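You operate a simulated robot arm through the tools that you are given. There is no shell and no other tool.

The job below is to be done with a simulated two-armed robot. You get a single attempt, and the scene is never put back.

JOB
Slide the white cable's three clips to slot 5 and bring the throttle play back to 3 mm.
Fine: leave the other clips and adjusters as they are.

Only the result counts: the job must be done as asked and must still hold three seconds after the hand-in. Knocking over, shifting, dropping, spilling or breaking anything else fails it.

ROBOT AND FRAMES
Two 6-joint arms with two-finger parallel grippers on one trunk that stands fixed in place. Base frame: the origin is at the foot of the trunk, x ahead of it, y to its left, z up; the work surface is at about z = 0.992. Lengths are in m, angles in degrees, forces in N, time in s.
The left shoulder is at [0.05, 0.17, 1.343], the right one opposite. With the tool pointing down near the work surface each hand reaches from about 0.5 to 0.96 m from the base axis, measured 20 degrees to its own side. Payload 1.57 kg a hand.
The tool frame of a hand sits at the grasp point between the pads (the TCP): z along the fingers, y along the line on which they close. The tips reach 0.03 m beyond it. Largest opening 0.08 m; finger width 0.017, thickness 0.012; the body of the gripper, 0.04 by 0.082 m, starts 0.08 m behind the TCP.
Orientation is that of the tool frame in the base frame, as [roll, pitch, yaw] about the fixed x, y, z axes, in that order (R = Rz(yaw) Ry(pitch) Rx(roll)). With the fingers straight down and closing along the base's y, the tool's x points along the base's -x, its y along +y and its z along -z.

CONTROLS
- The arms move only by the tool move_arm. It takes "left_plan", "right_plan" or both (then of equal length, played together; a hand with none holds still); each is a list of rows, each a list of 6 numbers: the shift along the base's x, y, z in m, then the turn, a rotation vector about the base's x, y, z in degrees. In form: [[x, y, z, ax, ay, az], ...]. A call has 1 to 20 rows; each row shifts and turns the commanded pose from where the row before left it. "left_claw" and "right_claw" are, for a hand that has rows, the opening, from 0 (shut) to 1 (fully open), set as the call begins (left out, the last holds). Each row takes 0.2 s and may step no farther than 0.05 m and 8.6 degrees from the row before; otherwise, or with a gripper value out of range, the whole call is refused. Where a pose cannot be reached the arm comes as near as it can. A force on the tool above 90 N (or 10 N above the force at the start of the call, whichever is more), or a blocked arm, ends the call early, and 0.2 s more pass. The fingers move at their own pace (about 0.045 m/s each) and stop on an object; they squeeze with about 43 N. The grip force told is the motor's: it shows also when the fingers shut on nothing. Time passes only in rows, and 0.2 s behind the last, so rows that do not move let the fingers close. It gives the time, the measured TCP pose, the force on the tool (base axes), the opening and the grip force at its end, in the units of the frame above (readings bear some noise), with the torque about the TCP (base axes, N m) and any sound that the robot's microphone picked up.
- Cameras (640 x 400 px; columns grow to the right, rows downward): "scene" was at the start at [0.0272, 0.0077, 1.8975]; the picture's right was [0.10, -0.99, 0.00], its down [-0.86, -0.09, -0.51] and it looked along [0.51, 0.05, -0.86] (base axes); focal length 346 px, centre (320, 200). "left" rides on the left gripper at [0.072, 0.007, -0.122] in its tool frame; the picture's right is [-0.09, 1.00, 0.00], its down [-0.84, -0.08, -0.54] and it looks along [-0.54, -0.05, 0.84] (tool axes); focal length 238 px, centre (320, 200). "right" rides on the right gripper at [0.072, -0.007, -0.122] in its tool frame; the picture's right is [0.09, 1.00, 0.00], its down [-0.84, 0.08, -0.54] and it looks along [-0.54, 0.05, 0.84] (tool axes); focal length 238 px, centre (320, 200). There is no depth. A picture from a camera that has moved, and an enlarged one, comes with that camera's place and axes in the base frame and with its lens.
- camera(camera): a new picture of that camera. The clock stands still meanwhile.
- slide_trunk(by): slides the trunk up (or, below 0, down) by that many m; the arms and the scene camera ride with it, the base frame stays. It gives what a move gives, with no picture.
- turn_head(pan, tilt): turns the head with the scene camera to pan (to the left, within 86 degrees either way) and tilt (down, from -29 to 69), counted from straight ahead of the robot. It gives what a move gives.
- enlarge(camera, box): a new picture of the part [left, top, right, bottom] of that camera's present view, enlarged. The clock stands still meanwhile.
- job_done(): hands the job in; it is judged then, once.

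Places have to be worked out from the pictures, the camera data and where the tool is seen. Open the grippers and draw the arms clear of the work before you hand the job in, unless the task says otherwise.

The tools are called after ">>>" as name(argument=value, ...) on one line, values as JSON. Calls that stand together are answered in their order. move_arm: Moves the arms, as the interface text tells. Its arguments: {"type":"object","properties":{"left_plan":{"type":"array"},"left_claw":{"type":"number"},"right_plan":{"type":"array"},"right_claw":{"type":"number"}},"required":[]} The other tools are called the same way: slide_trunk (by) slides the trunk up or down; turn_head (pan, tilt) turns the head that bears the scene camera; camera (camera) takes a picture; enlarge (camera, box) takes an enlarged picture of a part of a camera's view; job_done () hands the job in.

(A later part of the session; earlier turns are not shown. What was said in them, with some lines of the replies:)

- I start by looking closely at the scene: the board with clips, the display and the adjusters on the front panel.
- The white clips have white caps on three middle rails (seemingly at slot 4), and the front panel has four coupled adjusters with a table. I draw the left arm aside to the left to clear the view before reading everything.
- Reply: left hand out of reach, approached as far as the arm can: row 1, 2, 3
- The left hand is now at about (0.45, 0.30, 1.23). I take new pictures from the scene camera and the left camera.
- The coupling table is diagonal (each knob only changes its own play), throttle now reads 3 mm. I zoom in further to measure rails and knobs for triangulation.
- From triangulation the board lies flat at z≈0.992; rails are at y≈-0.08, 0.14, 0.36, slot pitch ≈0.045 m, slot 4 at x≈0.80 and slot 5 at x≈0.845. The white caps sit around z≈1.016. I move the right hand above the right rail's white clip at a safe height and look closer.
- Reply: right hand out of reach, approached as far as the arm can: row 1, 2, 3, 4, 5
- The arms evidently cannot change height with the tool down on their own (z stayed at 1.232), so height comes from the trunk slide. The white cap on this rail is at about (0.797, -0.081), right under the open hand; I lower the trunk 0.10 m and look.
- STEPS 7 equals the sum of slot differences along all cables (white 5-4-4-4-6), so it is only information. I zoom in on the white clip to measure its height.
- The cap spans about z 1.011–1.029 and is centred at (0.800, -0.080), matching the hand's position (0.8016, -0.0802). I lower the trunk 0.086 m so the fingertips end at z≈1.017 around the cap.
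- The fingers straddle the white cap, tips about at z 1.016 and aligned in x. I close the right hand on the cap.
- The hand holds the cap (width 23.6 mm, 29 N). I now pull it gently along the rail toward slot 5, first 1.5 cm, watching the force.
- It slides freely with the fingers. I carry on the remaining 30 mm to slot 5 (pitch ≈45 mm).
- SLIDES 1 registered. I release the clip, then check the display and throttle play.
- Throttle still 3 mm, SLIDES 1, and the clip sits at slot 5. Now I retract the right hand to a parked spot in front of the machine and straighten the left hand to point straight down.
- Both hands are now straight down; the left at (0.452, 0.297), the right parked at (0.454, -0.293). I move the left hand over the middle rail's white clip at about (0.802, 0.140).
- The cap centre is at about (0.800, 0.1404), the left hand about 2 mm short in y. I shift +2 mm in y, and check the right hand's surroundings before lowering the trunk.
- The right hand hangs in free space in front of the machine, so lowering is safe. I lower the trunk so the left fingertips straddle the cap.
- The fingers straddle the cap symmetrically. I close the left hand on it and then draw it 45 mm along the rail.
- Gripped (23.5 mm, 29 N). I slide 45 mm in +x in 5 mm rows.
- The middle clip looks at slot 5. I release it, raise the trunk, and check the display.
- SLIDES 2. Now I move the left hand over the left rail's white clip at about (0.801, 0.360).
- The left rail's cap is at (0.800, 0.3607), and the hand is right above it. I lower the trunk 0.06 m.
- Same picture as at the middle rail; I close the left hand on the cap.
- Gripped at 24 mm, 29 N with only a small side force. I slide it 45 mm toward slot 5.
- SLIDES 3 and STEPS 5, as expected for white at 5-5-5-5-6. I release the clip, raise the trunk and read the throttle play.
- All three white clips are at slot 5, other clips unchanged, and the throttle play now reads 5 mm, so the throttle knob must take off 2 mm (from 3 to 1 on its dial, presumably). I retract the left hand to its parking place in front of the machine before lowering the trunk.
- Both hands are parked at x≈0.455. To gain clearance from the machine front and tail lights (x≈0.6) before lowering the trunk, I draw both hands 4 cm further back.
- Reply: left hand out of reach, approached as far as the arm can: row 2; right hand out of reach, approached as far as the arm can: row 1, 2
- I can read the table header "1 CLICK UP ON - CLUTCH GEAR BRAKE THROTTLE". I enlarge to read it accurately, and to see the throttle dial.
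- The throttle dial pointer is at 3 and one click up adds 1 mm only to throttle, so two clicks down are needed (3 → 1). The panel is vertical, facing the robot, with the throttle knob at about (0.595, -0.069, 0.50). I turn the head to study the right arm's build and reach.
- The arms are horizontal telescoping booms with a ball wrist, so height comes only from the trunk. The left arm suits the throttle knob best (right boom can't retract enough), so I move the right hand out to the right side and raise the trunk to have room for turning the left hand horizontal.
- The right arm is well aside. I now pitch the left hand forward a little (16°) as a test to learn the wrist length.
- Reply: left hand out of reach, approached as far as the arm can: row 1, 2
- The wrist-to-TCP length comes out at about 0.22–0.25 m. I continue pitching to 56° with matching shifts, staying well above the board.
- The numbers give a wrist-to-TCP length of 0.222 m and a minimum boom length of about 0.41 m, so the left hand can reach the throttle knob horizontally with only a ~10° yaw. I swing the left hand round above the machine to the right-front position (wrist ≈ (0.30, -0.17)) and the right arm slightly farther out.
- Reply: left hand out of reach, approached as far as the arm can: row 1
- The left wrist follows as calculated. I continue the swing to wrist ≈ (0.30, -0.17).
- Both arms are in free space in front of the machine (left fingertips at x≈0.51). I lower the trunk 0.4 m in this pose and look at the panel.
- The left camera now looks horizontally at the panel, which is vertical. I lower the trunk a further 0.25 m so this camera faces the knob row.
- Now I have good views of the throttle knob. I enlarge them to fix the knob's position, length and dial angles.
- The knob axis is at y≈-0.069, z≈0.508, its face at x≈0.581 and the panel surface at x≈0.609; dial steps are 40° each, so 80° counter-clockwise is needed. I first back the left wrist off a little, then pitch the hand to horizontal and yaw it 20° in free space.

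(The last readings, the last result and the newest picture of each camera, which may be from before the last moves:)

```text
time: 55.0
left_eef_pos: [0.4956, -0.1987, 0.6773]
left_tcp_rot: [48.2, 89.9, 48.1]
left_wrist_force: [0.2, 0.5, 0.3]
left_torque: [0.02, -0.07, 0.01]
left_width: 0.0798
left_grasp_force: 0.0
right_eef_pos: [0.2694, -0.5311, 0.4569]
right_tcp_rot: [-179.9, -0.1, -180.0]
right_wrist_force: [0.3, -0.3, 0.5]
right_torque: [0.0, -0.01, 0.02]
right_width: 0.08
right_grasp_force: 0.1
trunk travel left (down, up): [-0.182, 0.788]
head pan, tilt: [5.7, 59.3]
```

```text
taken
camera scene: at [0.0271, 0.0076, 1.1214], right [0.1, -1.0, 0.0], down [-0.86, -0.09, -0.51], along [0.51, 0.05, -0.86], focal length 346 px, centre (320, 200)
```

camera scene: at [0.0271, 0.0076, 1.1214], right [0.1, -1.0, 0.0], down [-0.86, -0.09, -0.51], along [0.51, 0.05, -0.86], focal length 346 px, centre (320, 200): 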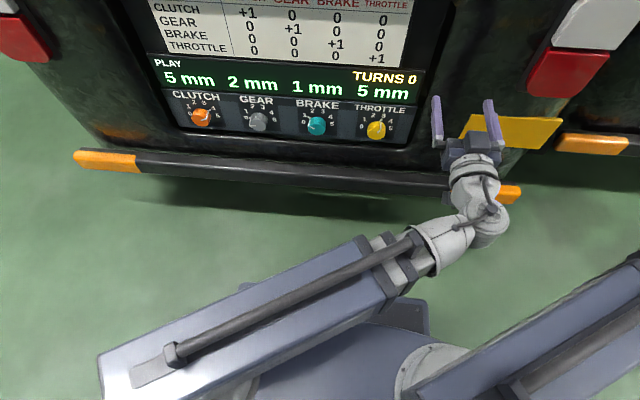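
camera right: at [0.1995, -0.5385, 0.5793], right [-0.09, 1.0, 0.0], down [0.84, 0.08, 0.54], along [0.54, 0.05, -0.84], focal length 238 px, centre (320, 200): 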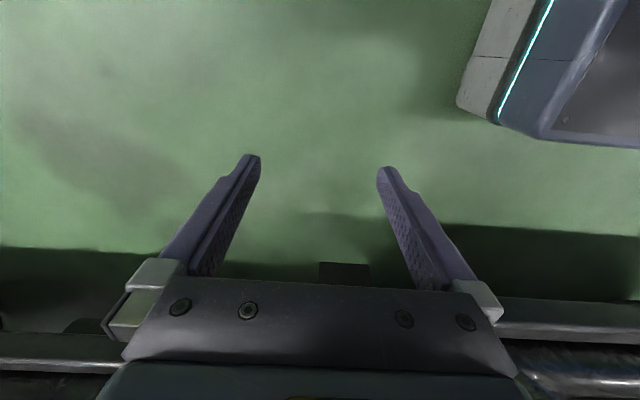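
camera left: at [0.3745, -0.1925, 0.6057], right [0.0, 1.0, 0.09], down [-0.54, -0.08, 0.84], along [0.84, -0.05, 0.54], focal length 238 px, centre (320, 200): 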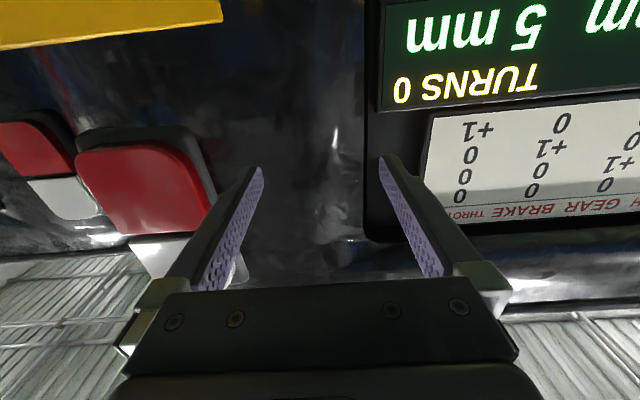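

The hand is horizontal at z=0.677. Now I yaw it 20° about its wrist and then test rolling 40° about its own axis in free space.

>>> move_arm(left_plan=[[-0.0015, 0.0258, 0, 0, 0, 6.667], [-0.0045, 0.0254, 0, 0, 0, 6.667], [-0.0074, 0.0247, 0, 0, 0, 6.667], [0, 0, 0, 7.518, 2.736, 0], [0, 0, 0, 7.518, 2.736, 0], [0, 0, 0, 7.518, 2.736, 0], [0, 0, 0, 7.518, 2.736, 0], [0, 0, 0, 7.518, 2.736, 0], [0, 0, 0, 0, 0, 0]])

>>> camera(camera="left")

>>> camera(camera="scene")

```text
time: 57.0
left_eef_pos: [0.4822, -0.1249, 0.6768]
left_tcp_rot: [89.9, 49.7, 110.0]
left_wrist_force: [0.0, 0.0, 0.0]
left_torque: [0.0, 0.0, 0.02]
left_width: 0.0799
left_grasp_force: 0.1
right_eef_pos: [0.2689, -0.5313, 0.4576]
right_tcp_rot: [180.0, -0.1, 180.0]
right_wrist_force: [-0.5, -0.2, -0.3]
right_torque: [-0.01, 0.01, 0.0]
right_width: 0.0801
right_grasp_force: 0.1
trunk travel left (down, up): [-0.182, 0.788]
head pan, tilt: [5.7, 59.3]
```

```text
taken
camera left: at [0.3518, -0.1169, 0.627], right [-0.24, 0.66, 0.71], down [-0.3, -0.75, 0.59], along [0.92, -0.08, 0.38], focal length 238 px, centre (320, 200)
```

left: 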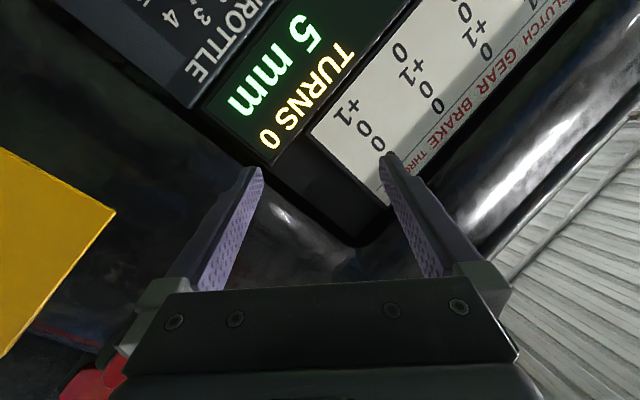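

```text
taken
camera scene: at [0.0271, 0.0076, 1.1214], right [0.1, -1.0, 0.0], down [-0.86, -0.09, -0.51], along [0.51, 0.05, -0.86], focal length 346 px, centre (320, 200)
```

scene: 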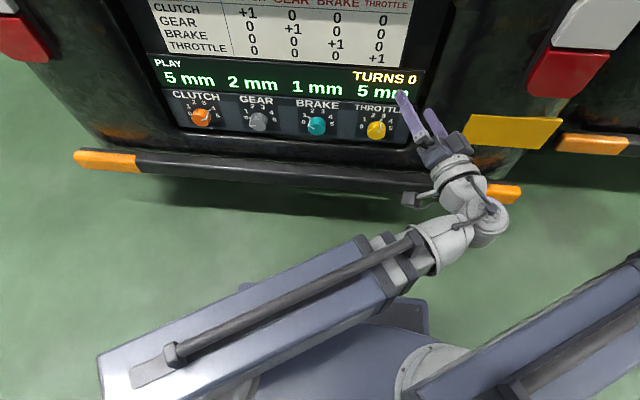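

Rolling +40° works (y-axis tilted 40°). I test the full turning motion of -80° here in the air and come back.

>>> move_arm(left_plan=[[0, 0, 0, -7.518, -2.736, 0], [0, 0, 0, -7.518, -2.736, 0], [0, 0, 0, -7.518, -2.736, 0], [0, 0, 0, -7.518, -2.736, 0], [0, 0, 0, -7.518, -2.736, 0], [0, 0, 0, -7.518, -2.736, 0], [0, 0, 0, -7.518, -2.736, 0], [0, 0, 0, -7.518, -2.736, 0], [0, 0, 0, -7.518, -2.736, 0], [0, 0, 0, -7.518, -2.736, 0], [0, 0, 0, 0, 0, 0]])

>>> move_arm(left_plan=[[0, 0, 0, 7.518, 2.736, 0], [0, 0, 0, 7.518, 2.736, 0], [0, 0, 0, 7.518, 2.736, 0], [0, 0, 0, 7.518, 2.736, 0], [0, 0, 0, 7.518, 2.736, 0], [0, 0, 0, 7.518, 2.736, 0], [0, 0, 0, 7.518, 2.736, 0], [0, 0, 0, 7.518, 2.736, 0], [0, 0, 0, 7.518, 2.736, 0], [0, 0, 0, 7.518, 2.736, 0], [0, 0, 0, 0, 0, 0]])

```text
time: 59.4
left_eef_pos: [0.4817, -0.1254, 0.677]
left_tcp_rot: [-89.9, 50.0, -69.9]
left_wrist_force: [-1.0, 0.1, 0.0]
left_torque: [-0.04, 0.0, 0.01]
left_width: 0.08
left_grasp_force: 0.1
right_eef_pos: [0.2703, -0.5319, 0.4572]
right_tcp_rot: [180.0, -0.1, 180.0]
right_wrist_force: [0.0, 0.5, 0.3]
right_torque: [-0.01, 0.02, 0.01]
right_width: 0.0801
right_grasp_force: 0.0
trunk travel left (down, up): [-0.182, 0.788]
head pan, tilt: [5.7, 59.3]
```

```text
time: 61.8
left_eef_pos: [0.4832, -0.1237, 0.6771]
left_tcp_rot: [89.9, 49.7, 110.0]
left_wrist_force: [0.2, -0.4, 0.3]
left_torque: [0.02, -0.02, -0.02]
left_width: 0.08
left_grasp_force: 0.1
right_eef_pos: [0.2694, -0.5304, 0.4571]
right_tcp_rot: [-180.0, 0.0, 180.0]
right_wrist_force: [0.6, -0.2, 0.8]
right_torque: [-0.04, 0.01, 0.0]
right_width: 0.0802
right_grasp_force: 0.2
trunk travel left (down, up): [-0.182, 0.788]
head pan, tilt: [5.7, 59.3]
```

The full roll range works. I lower the trunk 0.169 m so the hand's axis is level with the knob (z≈0.508).

>>> slide_trunk(by=-0.169)

>>> camera(camera="left")

>>> camera(camera="scene")

>>> camera(camera="right")

```text
time: 63.7
left_eef_pos: [0.4827, -0.124, 0.5074]
left_tcp_rot: [89.9, 49.9, 110.0]
left_wrist_force: [0.2, 0.1, -0.2]
left_torque: [0.0, -0.06, 0.01]
left_width: 0.0801
left_grasp_force: 0.0
right_eef_pos: [0.2699, -0.5321, 0.2873]
right_tcp_rot: [-180.0, -0.1, 180.0]
right_wrist_force: [0.1, 0.0, 0.3]
right_torque: [0.02, -0.02, -0.03]
right_width: 0.0802
right_grasp_force: 0.0
trunk travel left (down, up): [-0.013, 0.957]
head pan, tilt: [5.7, 59.3]
```

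```text
taken
camera left: at [0.3523, -0.117, 0.4579], right [-0.24, 0.66, 0.71], down [-0.3, -0.75, 0.59], along [0.92, -0.07, 0.38], focal length 238 px, centre (320, 200)
```

left: 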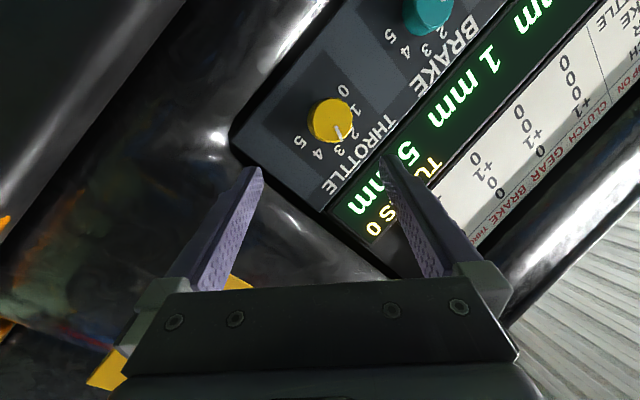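

```text
taken
camera scene: at [0.0271, 0.0076, 0.9525], right [0.1, -1.0, 0.0], down [-0.86, -0.09, -0.51], along [0.51, 0.05, -0.86], focal length 346 px, centre (320, 200)
```

scene: 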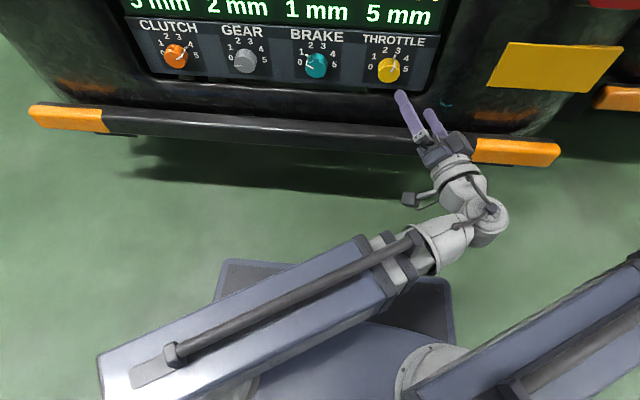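

```text
taken
camera right: at [0.1995, -0.5385, 0.4103], right [-0.09, 1.0, 0.0], down [0.84, 0.08, 0.54], along [0.54, 0.05, -0.84], focal length 238 px, centre (320, 200)
```

right: 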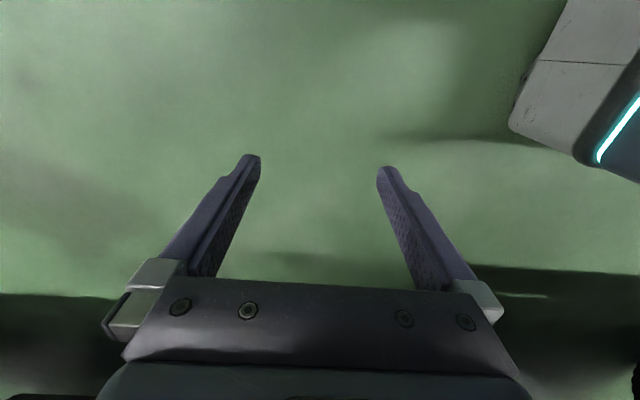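

I enlarge both views to refine the knob's position from here.

>>> enlarge(camera="left", box=[250, 60, 410, 160])

>>> enlarge(camera="scene", box=[330, 20, 490, 120])

```text
4.00 times, centred on (330, 110) of left
camera zoom: at [0.3523, -0.117, 0.4579], right [-0.24, 0.66, 0.71], down [-0.3, -0.75, 0.59], along [0.92, -0.07, 0.38], focal length 953 px, centre (280, 560)
```

zoom: 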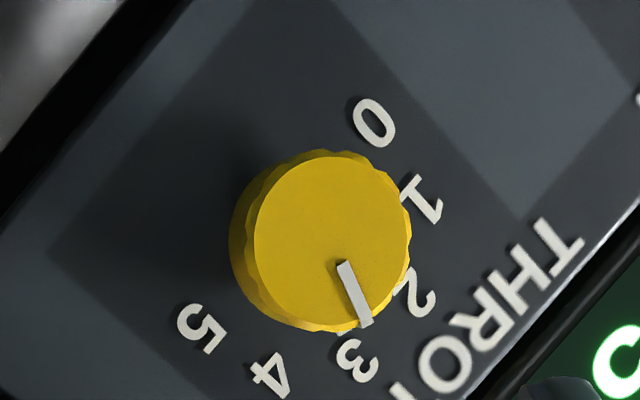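

```text
4.00 times, centred on (410, 70) of scene
camera zoom: at [0.0271, 0.0076, 0.9525], right [0.1, -1.0, 0.0], down [-0.86, -0.09, -0.51], along [0.51, 0.05, -0.86], focal length 1383 px, centre (-40, 720)
```

zoom: 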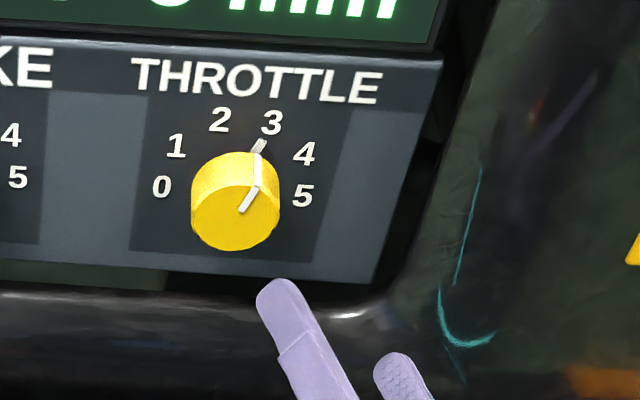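

Both views agree: knob axis at y≈-0.0693, z≈0.508, level with the hand. I narrow the opening slightly and move in front of the knob along the 20° axis, leaving the tips just at its face.

>>> move_arm(left_plan=[[0.0152, 0.0094, 0, 0, 0, 0], [0.0152, 0.0094, 0, 0, 0, 0], [0.0152, 0.0094, 0, 0, 0, 0], [0.0152, 0.0094, 0, 0, 0, 0], [0, 0, 0, 0, 0, 0]], left_claw=0.85)

>>> camera(camera="left")

>>> enlarge(camera="scene", box=[330, 20, 490, 120])

```text
time: 64.9
left_eef_pos: [0.5447, -0.0871, 0.5078]
left_tcp_rot: [89.9, 49.7, 110.0]
left_wrist_force: [0.6, 0.3, 0.4]
left_torque: [0.04, 0.02, 0.0]
left_width: 0.0681
left_grasp_force: 0.1
right_eef_pos: [0.2701, -0.5317, 0.2873]
right_tcp_rot: [-180.0, -0.1, 180.0]
right_wrist_force: [-0.3, 0.5, -0.4]
right_torque: [0.01, 0.02, -0.03]
right_width: 0.08
right_grasp_force: 0.2
trunk travel left (down, up): [-0.013, 0.957]
head pan, tilt: [5.7, 59.3]
```

```text
taken
camera left: at [0.413, -0.079, 0.4578], right [-0.24, 0.66, 0.71], down [-0.3, -0.75, 0.59], along [0.92, -0.08, 0.38], focal length 238 px, centre (320, 200)
```

left: 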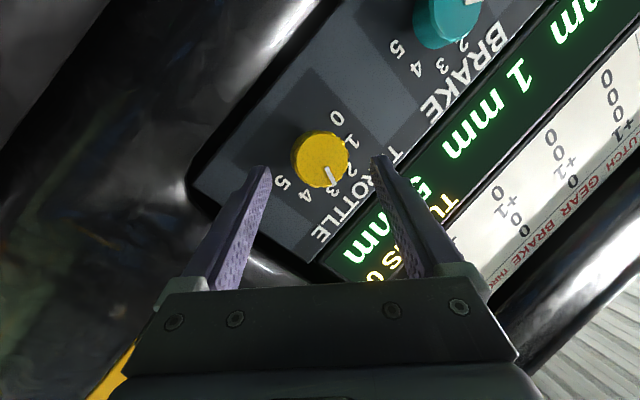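

```text
4.00 times, centred on (410, 70) of scene
camera zoom: at [0.0271, 0.0076, 0.9524], right [0.1, -1.0, 0.0], down [-0.86, -0.09, -0.51], along [0.51, 0.05, -0.86], focal length 1383 px, centre (-40, 720)
```

zoom: 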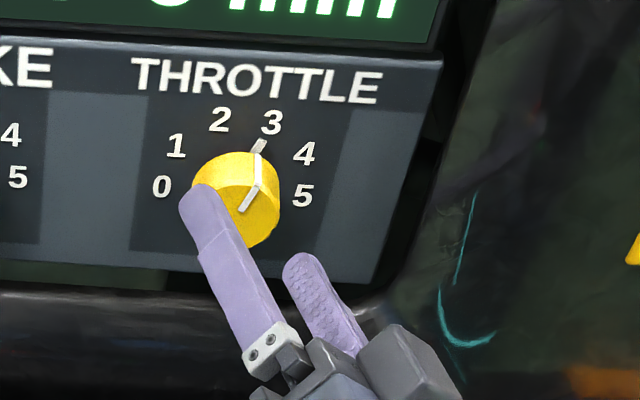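

The fingers straddle the knob diagonally (roll +40°). I slide in to the knob while reducing the yaw from 20° to 12°, stopping with the tips a few mm short of the panel.

>>> move_arm(left_plan=[[0.00525, 0.00295, 0, 0, 0, -2], [0.00525, 0.00295, 0, 0, 0, -2], [0.00525, 0.00295, 0, 0, 0, -2], [0.00525, 0.00295, 0, 0, 0, -2], [0, 0, 0, 0, 0, 0]], left_claw=0.85)

>>> camera(camera="left")

>>> enlarge(camera="left", box=[220, 100, 420, 225])

>>> enlarge(camera="scene", box=[330, 0, 490, 100])

```text
time: 66.1
left_eef_pos: [0.5654, -0.0758, 0.5078]
left_tcp_rot: [89.9, 49.8, 102.0]
left_wrist_force: [-0.1, 1.0, -0.2]
left_torque: [0.0, 0.02, -0.01]
left_width: 0.0679
left_grasp_force: 0.0
right_eef_pos: [0.2698, -0.5311, 0.2883]
right_tcp_rot: [-180.0, -0.2, 180.0]
right_wrist_force: [0.5, 0.5, -0.3]
right_torque: [0.03, -0.01, 0.0]
right_width: 0.0802
right_grasp_force: 0.1
trunk travel left (down, up): [-0.013, 0.957]
head pan, tilt: [5.7, 59.3]
```

```text
taken
camera left: at [0.4361, -0.0495, 0.4579], right [-0.15, 0.69, 0.71], down [-0.41, -0.7, 0.59], along [0.9, -0.2, 0.38], focal length 238 px, centre (320, 200)
```

left: 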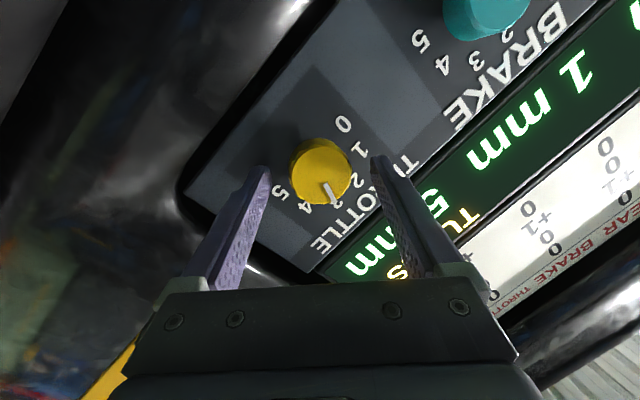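

```text
3.20 times, centred on (320, 162) of left
camera zoom: at [0.4361, -0.0495, 0.4579], right [-0.15, 0.69, 0.71], down [-0.41, -0.7, 0.59], along [0.9, -0.2, 0.38], focal length 763 px, centre (320, 320)
```

zoom: 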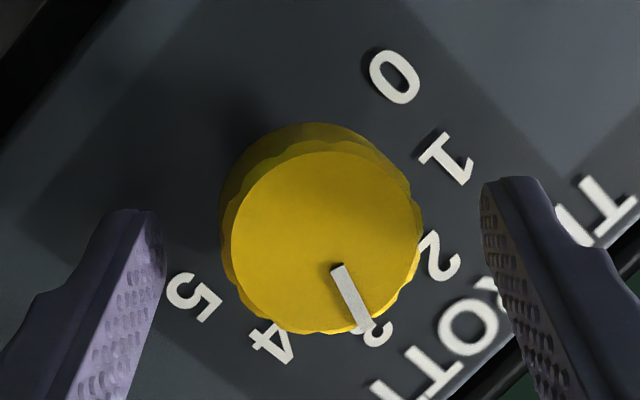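

```text
4.00 times, centred on (410, 50) of scene
camera zoom: at [0.0271, 0.0076, 0.9524], right [0.1, -1.0, 0.0], down [-0.86, -0.09, -0.51], along [0.51, 0.05, -0.86], focal length 1383 px, centre (-40, 800)
```

zoom: 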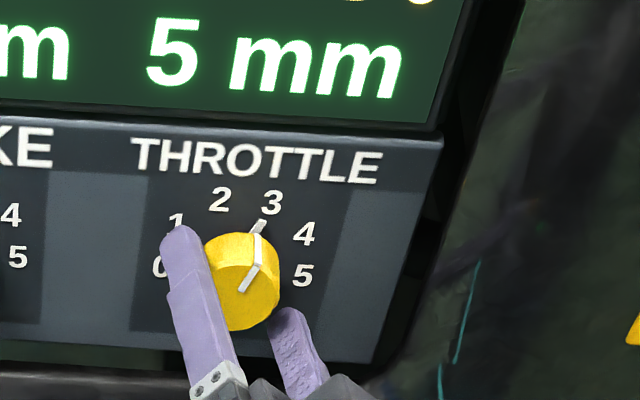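

The knob is well centred between the fingers with the tips just short of the panel. I close the left hand on the knob.

>>> move_arm(left_plan=[[0, 0, 0, 0, 0, 0], [0, 0, 0, 0, 0, 0], [0, 0, 0, 0, 0, 0], [0, 0, 0, 0, 0, 0]], left_claw=0)

>>> enlarge(camera="left", box=[220, 100, 420, 225])

>>> enlarge(camera="scene", box=[330, 0, 490, 100])

```text
time: 67.1
left_eef_pos: [0.564, -0.0754, 0.5074]
left_tcp_rot: [89.9, 49.8, 102.0]
left_wrist_force: [2.1, -0.3, -0.4]
left_torque: [-0.05, 0.24, -0.23]
left_width: 0.0438
left_grasp_force: 37.2
right_eef_pos: [0.2708, -0.5312, 0.2875]
right_tcp_rot: [180.0, -0.1, 180.0]
right_wrist_force: [0.7, -0.2, -0.1]
right_torque: [-0.02, 0.0, -0.03]
right_width: 0.0801
right_grasp_force: 0.0
trunk travel left (down, up): [-0.013, 0.957]
head pan, tilt: [5.7, 59.3]
```

```text
3.20 times, centred on (320, 162) of left
camera zoom: at [0.4361, -0.0497, 0.4578], right [-0.15, 0.69, 0.71], down [-0.41, -0.7, 0.59], along [0.9, -0.2, 0.38], focal length 763 px, centre (320, 320)
```

zoom: 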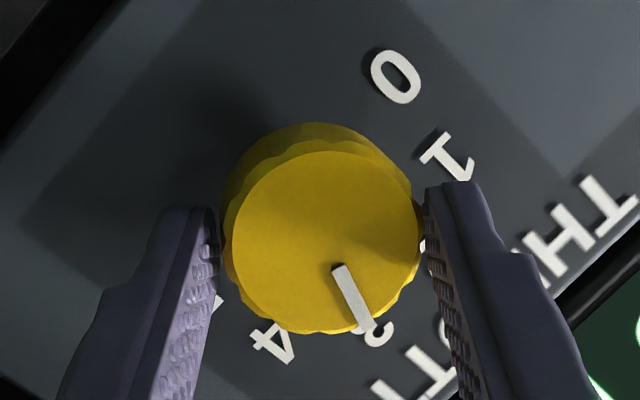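

```text
4.00 times, centred on (410, 50) of scene
camera zoom: at [0.0272, 0.0076, 0.9524], right [0.1, -1.0, 0.0], down [-0.86, -0.09, -0.51], along [0.51, 0.05, -0.86], focal length 1383 px, centre (-40, 800)
```

zoom: 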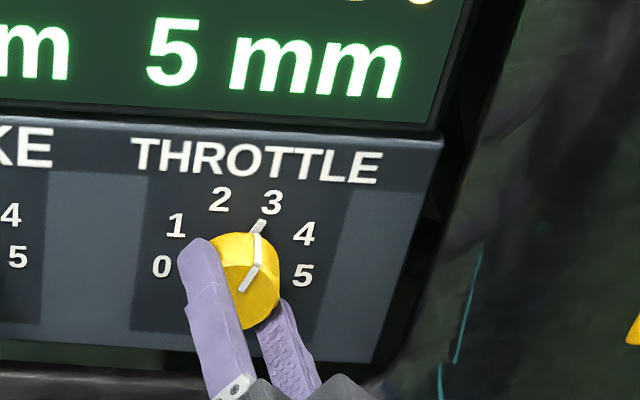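

Gripped (43.8 mm, 37 N, little side load). I turn it counter-clockwise by 40° in 4° rows and check the dial and the display.

>>> move_arm(left_plan=[[0, 0, 0, -3.913, -0.832, 0], [0, 0, 0, -3.913, -0.832, 0], [0, 0, 0, -3.913, -0.832, 0], [0, 0, 0, -3.913, -0.832, 0], [0, 0, 0, -3.913, -0.832, 0], [0, 0, 0, -3.913, -0.832, 0], [0, 0, 0, -3.913, -0.832, 0], [0, 0, 0, -3.913, -0.832, 0], [0, 0, 0, -3.913, -0.832, 0], [0, 0, 0, -3.913, -0.832, 0], [0, 0, 0, 0, 0, 0]], left_claw=0)

>>> camera(camera="left")

>>> enlarge(camera="scene", box=[290, 0, 490, 125])

```text
time: 69.5
left_eef_pos: [0.5643, -0.0752, 0.508]
left_tcp_rot: [70.9, 89.9, 82.8]
left_wrist_force: [-5.6, -3.0, -4.2]
left_torque: [-0.05, 0.24, -0.58]
left_width: 0.0442
left_grasp_force: 44.8
right_eef_pos: [0.2703, -0.5312, 0.2881]
right_tcp_rot: [180.0, -0.1, -180.0]
right_wrist_force: [-0.2, -0.6, 0.4]
right_torque: [-0.02, -0.01, -0.02]
right_width: 0.0801
right_grasp_force: 0.1
trunk travel left (down, up): [-0.013, 0.957]
head pan, tilt: [5.7, 59.3]
```

```text
taken
camera left: at [0.4449, -0.0934, 0.4365], right [-0.21, 0.97, 0.09], down [-0.51, -0.19, 0.84], along [0.83, 0.12, 0.54], focal length 238 px, centre (320, 200)
```

left: 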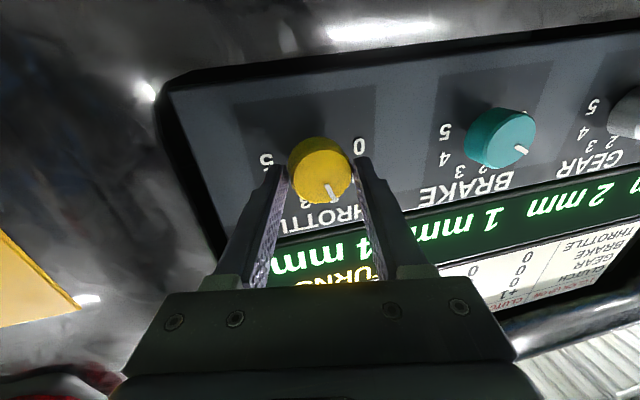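

```text
3.20 times, centred on (390, 62) of scene
camera zoom: at [0.0272, 0.0075, 0.9523], right [0.1, -1.0, 0.0], down [-0.86, -0.09, -0.51], along [0.51, 0.05, -0.86], focal length 1107 px, centre (96, 640)
```

zoom: 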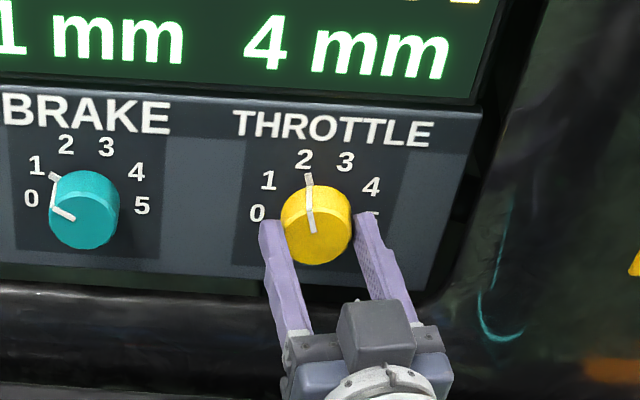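

It works: the pointer is at 2 and the play reads 4 mm. I turn a further 40° counter-clockwise.

>>> move_arm(left_plan=[[0, 0, 0, -3.913, -0.832, 0], [0, 0, 0, -3.913, -0.832, 0], [0, 0, 0, -3.913, -0.832, 0], [0, 0, 0, -3.913, -0.832, 0], [0, 0, 0, -3.913, -0.832, 0], [0, 0, 0, -3.913, -0.832, 0], [0, 0, 0, -3.913, -0.832, 0], [0, 0, 0, -3.913, -0.832, 0], [0, 0, 0, -3.913, -0.832, 0], [0, 0, 0, -3.913, -0.832, 0], [0, 0, 0, 0, 0, 0]], left_claw=0)

>>> camera(camera="left")

>>> enlarge(camera="scene", box=[290, 0, 490, 125])

```text
time: 71.9
left_eef_pos: [0.5638, -0.0752, 0.5087]
left_tcp_rot: [-90.0, 50.0, -78.0]
left_wrist_force: [-15.6, -9.3, -0.9]
left_torque: [-0.02, -0.3, -0.77]
left_width: 0.0439
left_grasp_force: 44.5
right_eef_pos: [0.2712, -0.5319, 0.2886]
right_tcp_rot: [-180.0, 0.0, 180.0]
right_wrist_force: [-0.4, 0.4, 0.1]
right_torque: [0.01, 0.05, 0.02]
right_width: 0.0801
right_grasp_force: 0.1
trunk travel left (down, up): [-0.013, 0.957]
head pan, tilt: [5.7, 59.3]
```

```text
taken
camera left: at [0.4551, -0.14, 0.4491], right [-0.17, 0.81, -0.57], down [-0.63, 0.35, 0.69], along [0.76, 0.48, 0.45], focal length 238 px, centre (320, 200)
```

left: 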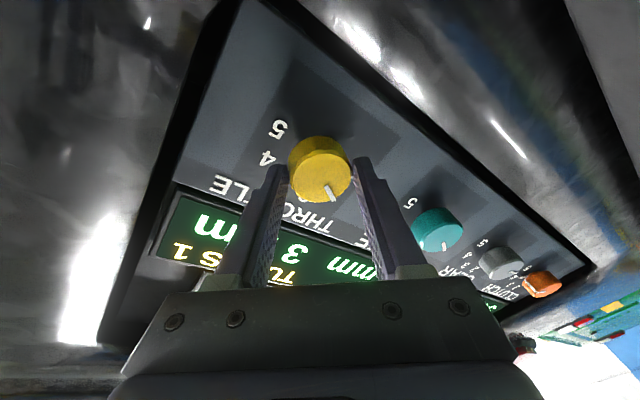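

```text
3.20 times, centred on (390, 62) of scene
camera zoom: at [0.0266, 0.0073, 0.9523], right [0.1, -1.0, 0.0], down [-0.86, -0.09, -0.51], along [0.51, 0.05, -0.86], focal length 1107 px, centre (96, 640)
```

zoom: 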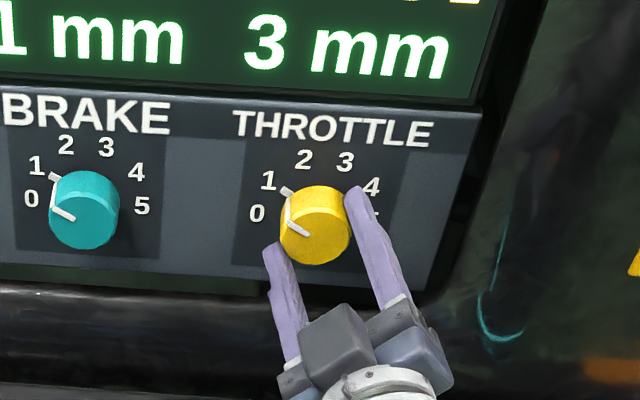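

Throttle now reads 3 mm with the pointer at 1, others unchanged. I open the hand to release the knob.

>>> move_arm(left_plan=[[0, 0, 0, 0, 0, 0], [0, 0, 0, 0, 0, 0], [0, 0, 0, 0, 0, 0], [0, 0, 0, 0, 0, 0]], left_claw=0.85)

>>> camera(camera="left")

>>> enlarge(camera="scene", box=[290, 0, 490, 125])

```text
time: 72.9
left_eef_pos: [0.5657, -0.075, 0.5077]
left_tcp_rot: [-90.1, 50.3, -78.0]
left_wrist_force: [0.3, 0.7, 0.5]
left_torque: [-0.04, 0.0, 0.03]
left_width: 0.0679
left_grasp_force: 0.1
right_eef_pos: [0.2703, -0.5316, 0.2894]
right_tcp_rot: [180.0, 0.0, 180.0]
right_wrist_force: [-0.3, 0.6, -0.2]
right_torque: [-0.01, 0.0, 0.0]
right_width: 0.0801
right_grasp_force: 0.0
trunk travel left (down, up): [-0.013, 0.957]
head pan, tilt: [5.7, 59.3]
```

```text
taken
camera left: at [0.4556, -0.1396, 0.4488], right [-0.17, 0.81, -0.57], down [-0.63, 0.35, 0.69], along [0.76, 0.48, 0.45], focal length 238 px, centre (320, 200)
```

left: 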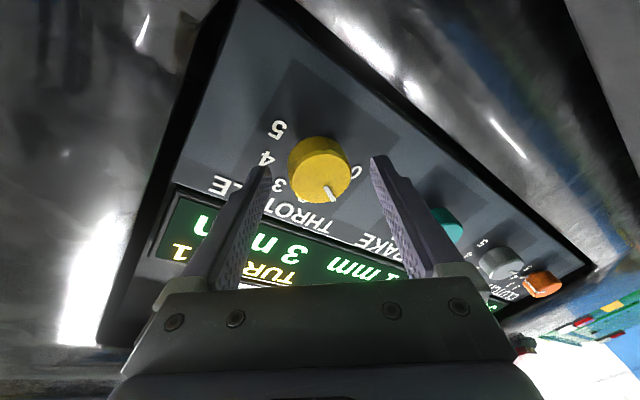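

```text
3.20 times, centred on (390, 62) of scene
camera zoom: at [0.0271, 0.0077, 0.9524], right [0.1, -1.0, 0.0], down [-0.86, -0.09, -0.51], along [0.51, 0.05, -0.86], focal length 1107 px, centre (96, 640)
```

zoom: 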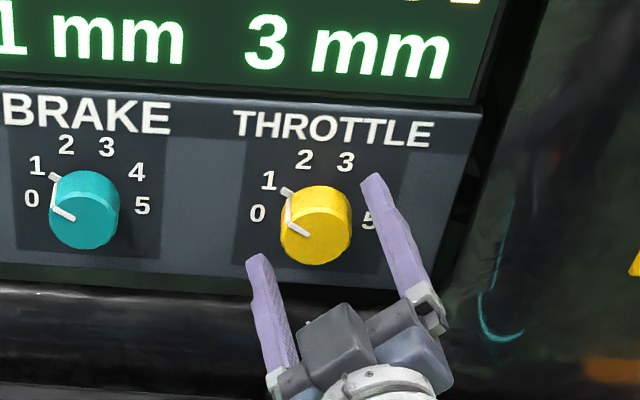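

The knob stays at 1 with the play at 3 mm. I back the hand out along the same path.

>>> move_arm(left_plan=[[-0.00525, -0.00295, 0, 0, 0, 2], [-0.00525, -0.00295, 0, 0, 0, 2], [-0.00525, -0.00295, 0, 0, 0, 2], [-0.00525, -0.00295, 0, 0, 0, 2], [-0.0152, -0.0094, 0, 0, 0, 0], [-0.0152, -0.0094, 0, 0, 0, 0], [-0.0152, -0.0094, 0, 0, 0, 0], [-0.0152, -0.0094, 0, 0, 0, 0]], left_claw=0.85)

>>> camera(camera="scene")

>>> camera(camera="left")

```text
time: 74.7
left_eef_pos: [0.484, -0.1241, 0.5076]
left_tcp_rot: [-90.1, 50.2, -70.0]
left_wrist_force: [0.1, 0.2, 0.5]
left_torque: [0.01, 0.01, -0.01]
left_width: 0.0682
left_grasp_force: 0.2
right_eef_pos: [0.2693, -0.5326, 0.2884]
right_tcp_rot: [180.0, -0.1, -180.0]
right_wrist_force: [-0.8, 0.1, -0.7]
right_torque: [-0.01, 0.01, -0.05]
right_width: 0.0802
right_grasp_force: 0.0
trunk travel left (down, up): [-0.013, 0.957]
head pan, tilt: [5.7, 59.3]
```

```text
taken
camera scene: at [0.0271, 0.0077, 0.9524], right [0.1, -1.0, 0.0], down [-0.86, -0.09, -0.51], along [0.51, 0.05, -0.86], focal length 346 px, centre (320, 200)
```

scene: 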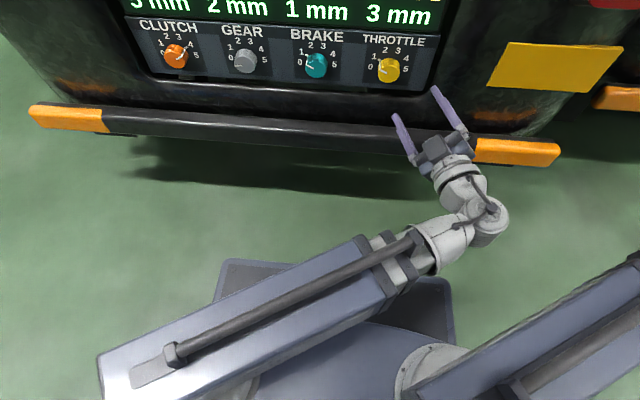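

```text
taken
camera left: at [0.3842, -0.2042, 0.4488], right [-0.28, 0.77, -0.57], down [-0.67, 0.26, 0.69], along [0.69, 0.58, 0.45], focal length 238 px, centre (320, 200)
```

left: 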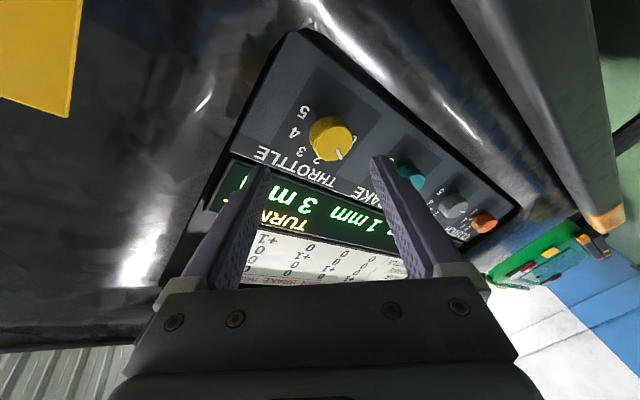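

The knob is clear. I roll and yaw the hand back to straight-forward in free space before raising the trunk.

>>> move_arm(left_plan=[[0, 0, 0, 7.518, 2.736, 0], [0, 0, 0, 7.518, 2.736, 0], [0, 0, 0, 7.518, 2.736, 0], [0, 0, 0, 7.518, 2.736, 0], [0, 0, 0, 7.518, 2.736, 0], [0.0074, -0.0247, 0, 0, 0, -6.667], [0.0045, -0.0254, 0, 0, 0, -6.667], [0.0015, -0.0258, 0, 0, 0, -6.667], [0, 0, 0, 0, 0, 0]], left_claw=1)

>>> slide_trunk(by=0.3)

>>> camera(camera="scene")

```text
time: 76.7
left_eef_pos: [0.4959, -0.1991, 0.5085]
left_tcp_rot: [60.4, 89.7, 60.2]
left_wrist_force: [-0.1, 0.5, 0.1]
left_torque: [0.02, 0.01, 0.0]
left_width: 0.0799
left_grasp_force: 0.1
right_eef_pos: [0.2695, -0.5306, 0.2882]
right_tcp_rot: [-179.9, -0.1, 179.9]
right_wrist_force: [0.4, -1.4, -0.4]
right_torque: [0.03, 0.0, 0.01]
right_width: 0.0799
right_grasp_force: 0.0
trunk travel left (down, up): [-0.013, 0.957]
head pan, tilt: [5.7, 59.3]
```

```text
time: 79.7
left_eef_pos: [0.4965, -0.1995, 0.8081]
left_tcp_rot: [59.9, 89.7, 60.0]
left_wrist_force: [0.3, 0.8, 0.3]
left_torque: [-0.02, 0.02, -0.01]
left_width: 0.0798
left_grasp_force: 0.1
right_eef_pos: [0.2703, -0.5309, 0.5884]
right_tcp_rot: [180.0, -0.1, -180.0]
right_wrist_force: [0.2, 0.6, 0.0]
right_torque: [-0.02, -0.02, 0.02]
right_width: 0.0801
right_grasp_force: 0.2
trunk travel left (down, up): [-0.313, 0.657]
head pan, tilt: [5.7, 59.3]
```

```text
taken
camera scene: at [0.0271, 0.0076, 1.2524], right [0.1, -1.0, 0.0], down [-0.86, -0.09, -0.51], along [0.51, 0.05, -0.86], focal length 346 px, centre (320, 200)
```

scene: 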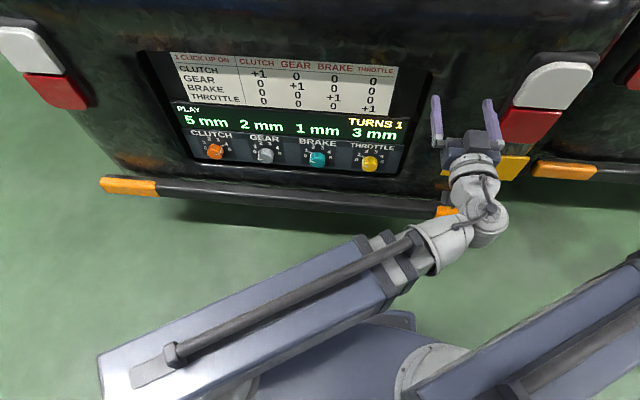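

The panel reads 5, 2, 1 and 3 mm. I pitch the left hand back down part of the way and raise the trunk to view the board again.

>>> move_arm(left_plan=[[-0.0024, 0, -0.0327, 0, 8.475, 0], [-0.0072, 0, -0.032, 0, 8.475, 0], [-0.0119, 0, -0.0306, 0, 8.475, 0], [-0.0162, 0, -0.0285, 0, 8.475, 0], [0, 0, 0, 0, 0, 0]], left_claw=1)

>>> slide_trunk(by=0.52)

>>> camera(camera="scene")

>>> enlarge(camera="scene", box=[120, 30, 480, 255])

```text
time: 80.9
left_eef_pos: [0.4608, -0.2015, 0.6849]
left_tcp_rot: [179.5, 56.2, 179.6]
left_wrist_force: [-0.4, -0.2, 0.0]
left_torque: [-0.02, 0.01, 0.03]
left_width: 0.0796
left_grasp_force: 0.0
right_eef_pos: [0.2698, -0.5306, 0.5882]
right_tcp_rot: [180.0, -0.1, -180.0]
right_wrist_force: [-0.3, 0.1, 0.6]
right_torque: [0.01, 0.0, 0.03]
right_width: 0.0798
right_grasp_force: 0.1
trunk travel left (down, up): [-0.313, 0.657]
head pan, tilt: [5.7, 59.3]
```

```text
refused: 0.52 is not a number from -0.4 to 0.4
```

```text
taken
camera scene: at [0.0271, 0.0076, 1.2524], right [0.1, -1.0, 0.0], down [-0.86, -0.09, -0.51], along [0.51, 0.05, -0.86], focal length 346 px, centre (320, 200)
```

scene: 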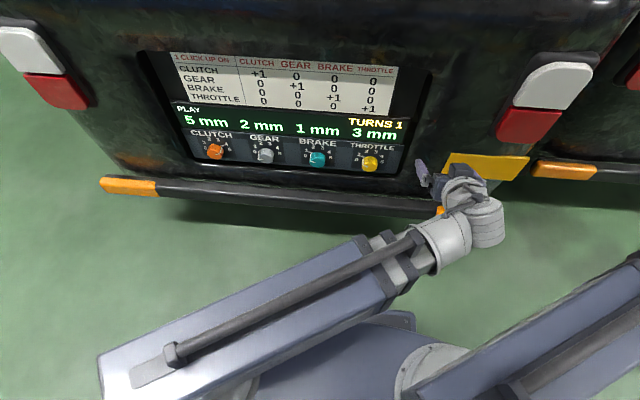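

```text
1.78 times, centred on (300, 142) of scene
camera zoom: at [0.0271, 0.0076, 1.2524], right [0.1, -1.0, 0.0], down [-0.86, -0.09, -0.51], along [0.51, 0.05, -0.86], focal length 615 px, centre (356, 302)
```

zoom: 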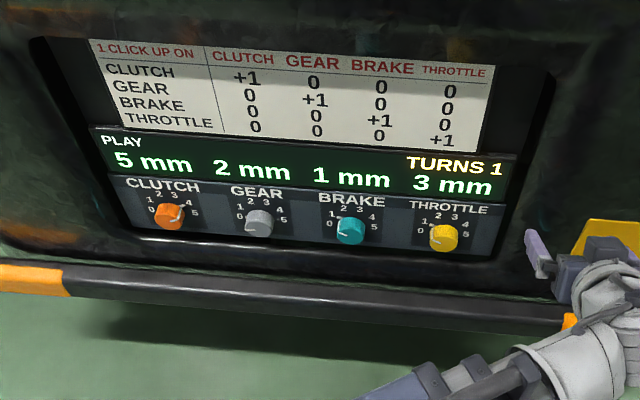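

The slide must be at most 0.4 m per call; the panel reads 5/2/1/3 mm, TURNS 1. I raise the trunk in two calls and look at the board.

>>> slide_trunk(by=0.4)

>>> slide_trunk(by=0.12)

>>> camera(camera="scene")

>>> enlarge(camera="scene", box=[100, 40, 500, 290])

>>> enlarge(camera="scene", box=[120, 40, 320, 165])

>>> enlarge(camera="scene", box=[290, 40, 490, 165])

```text
time: 84.7
left_eef_pos: [0.4605, -0.2019, 1.0866]
left_tcp_rot: [179.6, 56.2, 179.5]
left_wrist_force: [0.0, -0.3, 0.6]
left_torque: [0.04, 0.03, 0.02]
left_width: 0.0801
left_grasp_force: 0.0
right_eef_pos: [0.2696, -0.5305, 0.9886]
right_tcp_rot: [-179.9, -0.1, -179.9]
right_wrist_force: [1.2, 0.4, 0.1]
right_torque: [-0.01, 0.05, -0.03]
right_width: 0.0799
right_grasp_force: 0.0
trunk travel left (down, up): [-0.713, 0.257]
head pan, tilt: [5.7, 59.3]
```

```text
time: 86.2
left_eef_pos: [0.4602, -0.2013, 1.2051]
left_tcp_rot: [179.5, 56.3, 179.6]
left_wrist_force: [0.7, -0.7, 0.3]
left_torque: [-0.01, 0.04, -0.02]
left_width: 0.08
left_grasp_force: 0.0
right_eef_pos: [0.2697, -0.5316, 1.1074]
right_tcp_rot: [-179.9, -0.1, -180.0]
right_wrist_force: [-0.5, 0.7, 0.1]
right_torque: [-0.01, -0.01, 0.01]
right_width: 0.08
right_grasp_force: 0.1
trunk travel left (down, up): [-0.833, 0.137]
head pan, tilt: [5.7, 59.3]
```

```text
taken
camera scene: at [0.0271, 0.0075, 1.7723], right [0.1, -1.0, 0.0], down [-0.86, -0.09, -0.51], along [0.51, 0.05, -0.86], focal length 346 px, centre (320, 200)
```

scene: 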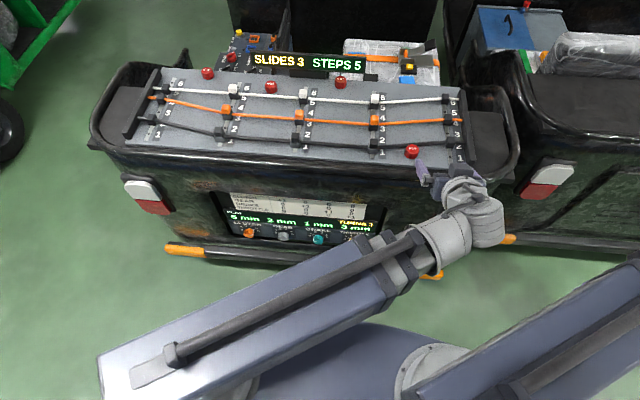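

```text
1.60 times, centred on (300, 165) of scene
camera zoom: at [0.0271, 0.0075, 1.7723], right [0.1, -1.0, 0.0], down [-0.86, -0.09, -0.51], along [0.51, 0.05, -0.86], focal length 553 px, centre (352, 256)
```

zoom: 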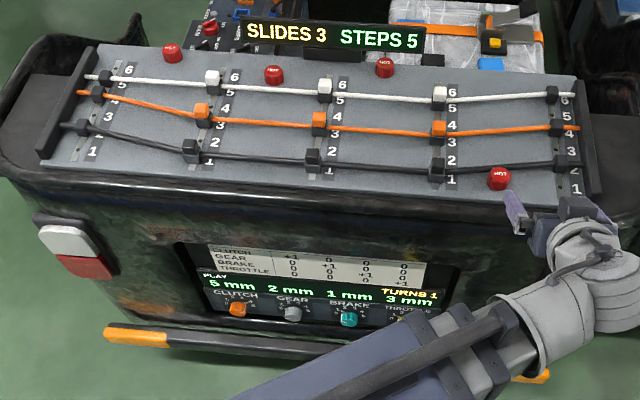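

```text
3.20 times, centred on (220, 102) of scene
camera zoom: at [0.0271, 0.0075, 1.7723], right [0.1, -1.0, 0.0], down [-0.86, -0.09, -0.51], along [0.51, 0.05, -0.86], focal length 1107 px, centre (640, 512)
```

zoom: 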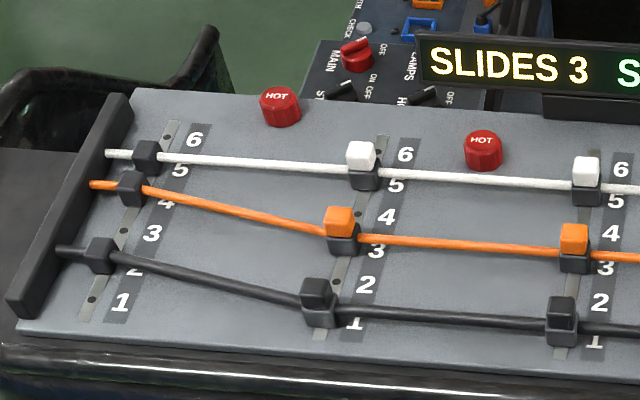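

```text
3.20 times, centred on (390, 102) of scene
camera zoom: at [0.0271, 0.0075, 1.7723], right [0.1, -1.0, 0.0], down [-0.86, -0.09, -0.51], along [0.51, 0.05, -0.86], focal length 1107 px, centre (96, 512)
```

zoom: 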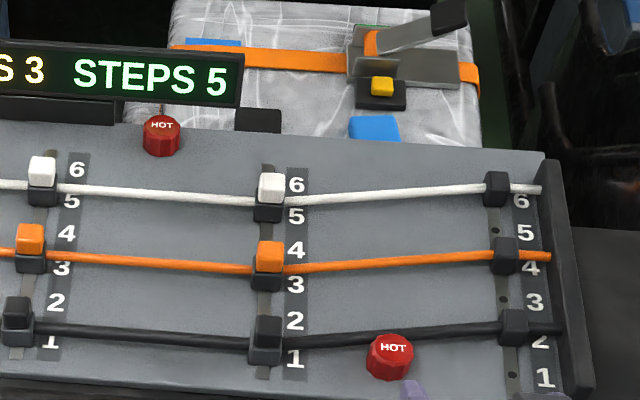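

All white clips are at slot 5, orange remain at 3, black at 1, and the throttle play reads 3 mm. I now bring the left hand back to pointing down and swing it back to its own side, in front of the machine.

>>> move_arm(left_plan=[[-0.019, 0, -0.0245, 0, 8, 0], [-0.0222, 0, -0.0216, 0, 8, 0], [-0.025, 0, -0.0183, 0, 8, 0], [-0.0273, 0, -0.0146, 0, 8, 0], [-0.0291, 0, -0.0107, 0, 8, 0], [-0.0303, 0, -0.0065, 0, 8, 0], [-0.0317, 0, -0.0023, 0, 8.2, 0], [0, 0, 0, 0, 0, 0]], left_claw=1)

>>> move_arm(left_plan=[[0.0245, 0.03, 0, 0, 0, 0], [0.02, 0.02, 0, 0, 0, 0], [0.02, 0.02, 0, 0, 0, 0], [0.0175, 0.02, 0, 0, 0, 0], [0.0175, 0.02, 0, 0, 0, 0], [0.015, 0.02, 0, 0, 0, 0], [0.015, 0.02, 0, 0, 0, 0], [0.0125, 0.025, 0, 0, 0, 0], [0.0125, 0.025, 0, 0, 0, 0], [0.011, 0.025, 0, 0, 0, 0], [0.011, 0.025, 0, 0, 0, 0], [0.008, 0.03, 0, 0, 0, 0], [0.008, 0.03, 0, 0, 0, 0], [0, 0.03, 0, 0, 0, 0], [0, 0.03, 0, 0, 0, 0], [-0.001, 0.035, 0, 0, 0, 0], [-0.001, 0.035, 0, 0, 0, 0], [-0.01, 0.03, 0, 0, 0, 0], [-0.01, 0.03, 0, 0, 0, 0]], left_claw=1)

>>> camera(camera="scene")

>>> enlarge(camera="scene", box=[100, 40, 500, 290])

```text
time: 88.0
left_eef_pos: [0.2762, -0.2027, 1.1089]
left_tcp_rot: [180.0, -0.1, 179.8]
left_wrist_force: [0.6, 0.0, -0.3]
left_torque: [0.02, 0.01, -0.02]
left_width: 0.08
left_grasp_force: 0.1
right_eef_pos: [0.2713, -0.5298, 1.1081]
right_tcp_rot: [180.0, -0.1, -180.0]
right_wrist_force: [0.6, -0.8, 0.0]
right_torque: [0.01, -0.06, 0.02]
right_width: 0.08
right_grasp_force: 0.0
trunk travel left (down, up): [-0.833, 0.137]
head pan, tilt: [5.7, 59.3]
```

```text
time: 92.0
left_eef_pos: [0.4469, 0.3015, 1.1067]
left_tcp_rot: [-180.0, 0.0, 179.6]
left_wrist_force: [0.4, -0.1, -0.5]
left_torque: [0.0, 0.02, 0.01]
left_width: 0.08
left_grasp_force: 0.2
right_eef_pos: [0.2704, -0.5305, 1.1077]
right_tcp_rot: [180.0, -0.1, -180.0]
right_wrist_force: [0.0, 0.6, 0.3]
right_torque: [0.01, -0.02, 0.02]
right_width: 0.08
right_grasp_force: 0.0
trunk travel left (down, up): [-0.833, 0.137]
head pan, tilt: [5.7, 59.3]
```

```text
taken
camera scene: at [0.0271, 0.0084, 1.7724], right [0.1, -1.0, 0.0], down [-0.86, -0.09, -0.51], along [0.51, 0.05, -0.86], focal length 346 px, centre (320, 200)
```

scene: 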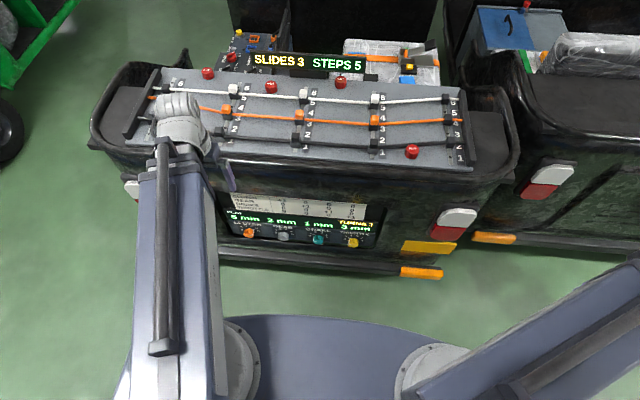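

```text
1.60 times, centred on (300, 165) of scene
camera zoom: at [0.0271, 0.0084, 1.7724], right [0.1, -1.0, 0.0], down [-0.86, -0.09, -0.51], along [0.51, 0.05, -0.86], focal length 553 px, centre (352, 256)
```

zoom: 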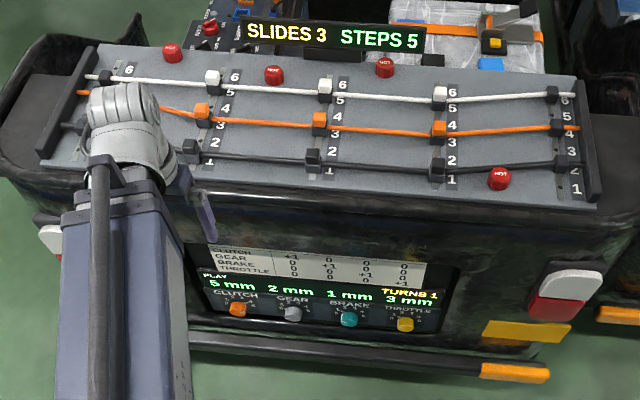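

Everything reads as asked: SLIDES 3 with the white clips at slot 5, plays at 5/2/1/3 mm. Both grippers are open and clear of the work, so I hand the job in.

>>> job_done()

```text
The job is handed in.
```

All three white clips are now in slot 5, and the throttle play is back at 3 mm. Moving the clips had raised it to 5 mm, so I turned the throttle adjuster down two clicks, from 3 to 1.

The other clips are where they were: orange in slot 3 and black in slot 1. The other plays still read 5 mm for clutch, 2 mm for gear and 1 mm for brake. Before the hand-in, the displays read SLIDES 3, STEPS 5 and TURNS 1.

Both grippers are open and both arms are clear of the work. I saw nothing knocked or shifted along the way. The hand-in gave no verdict, so I don't have the judged result.
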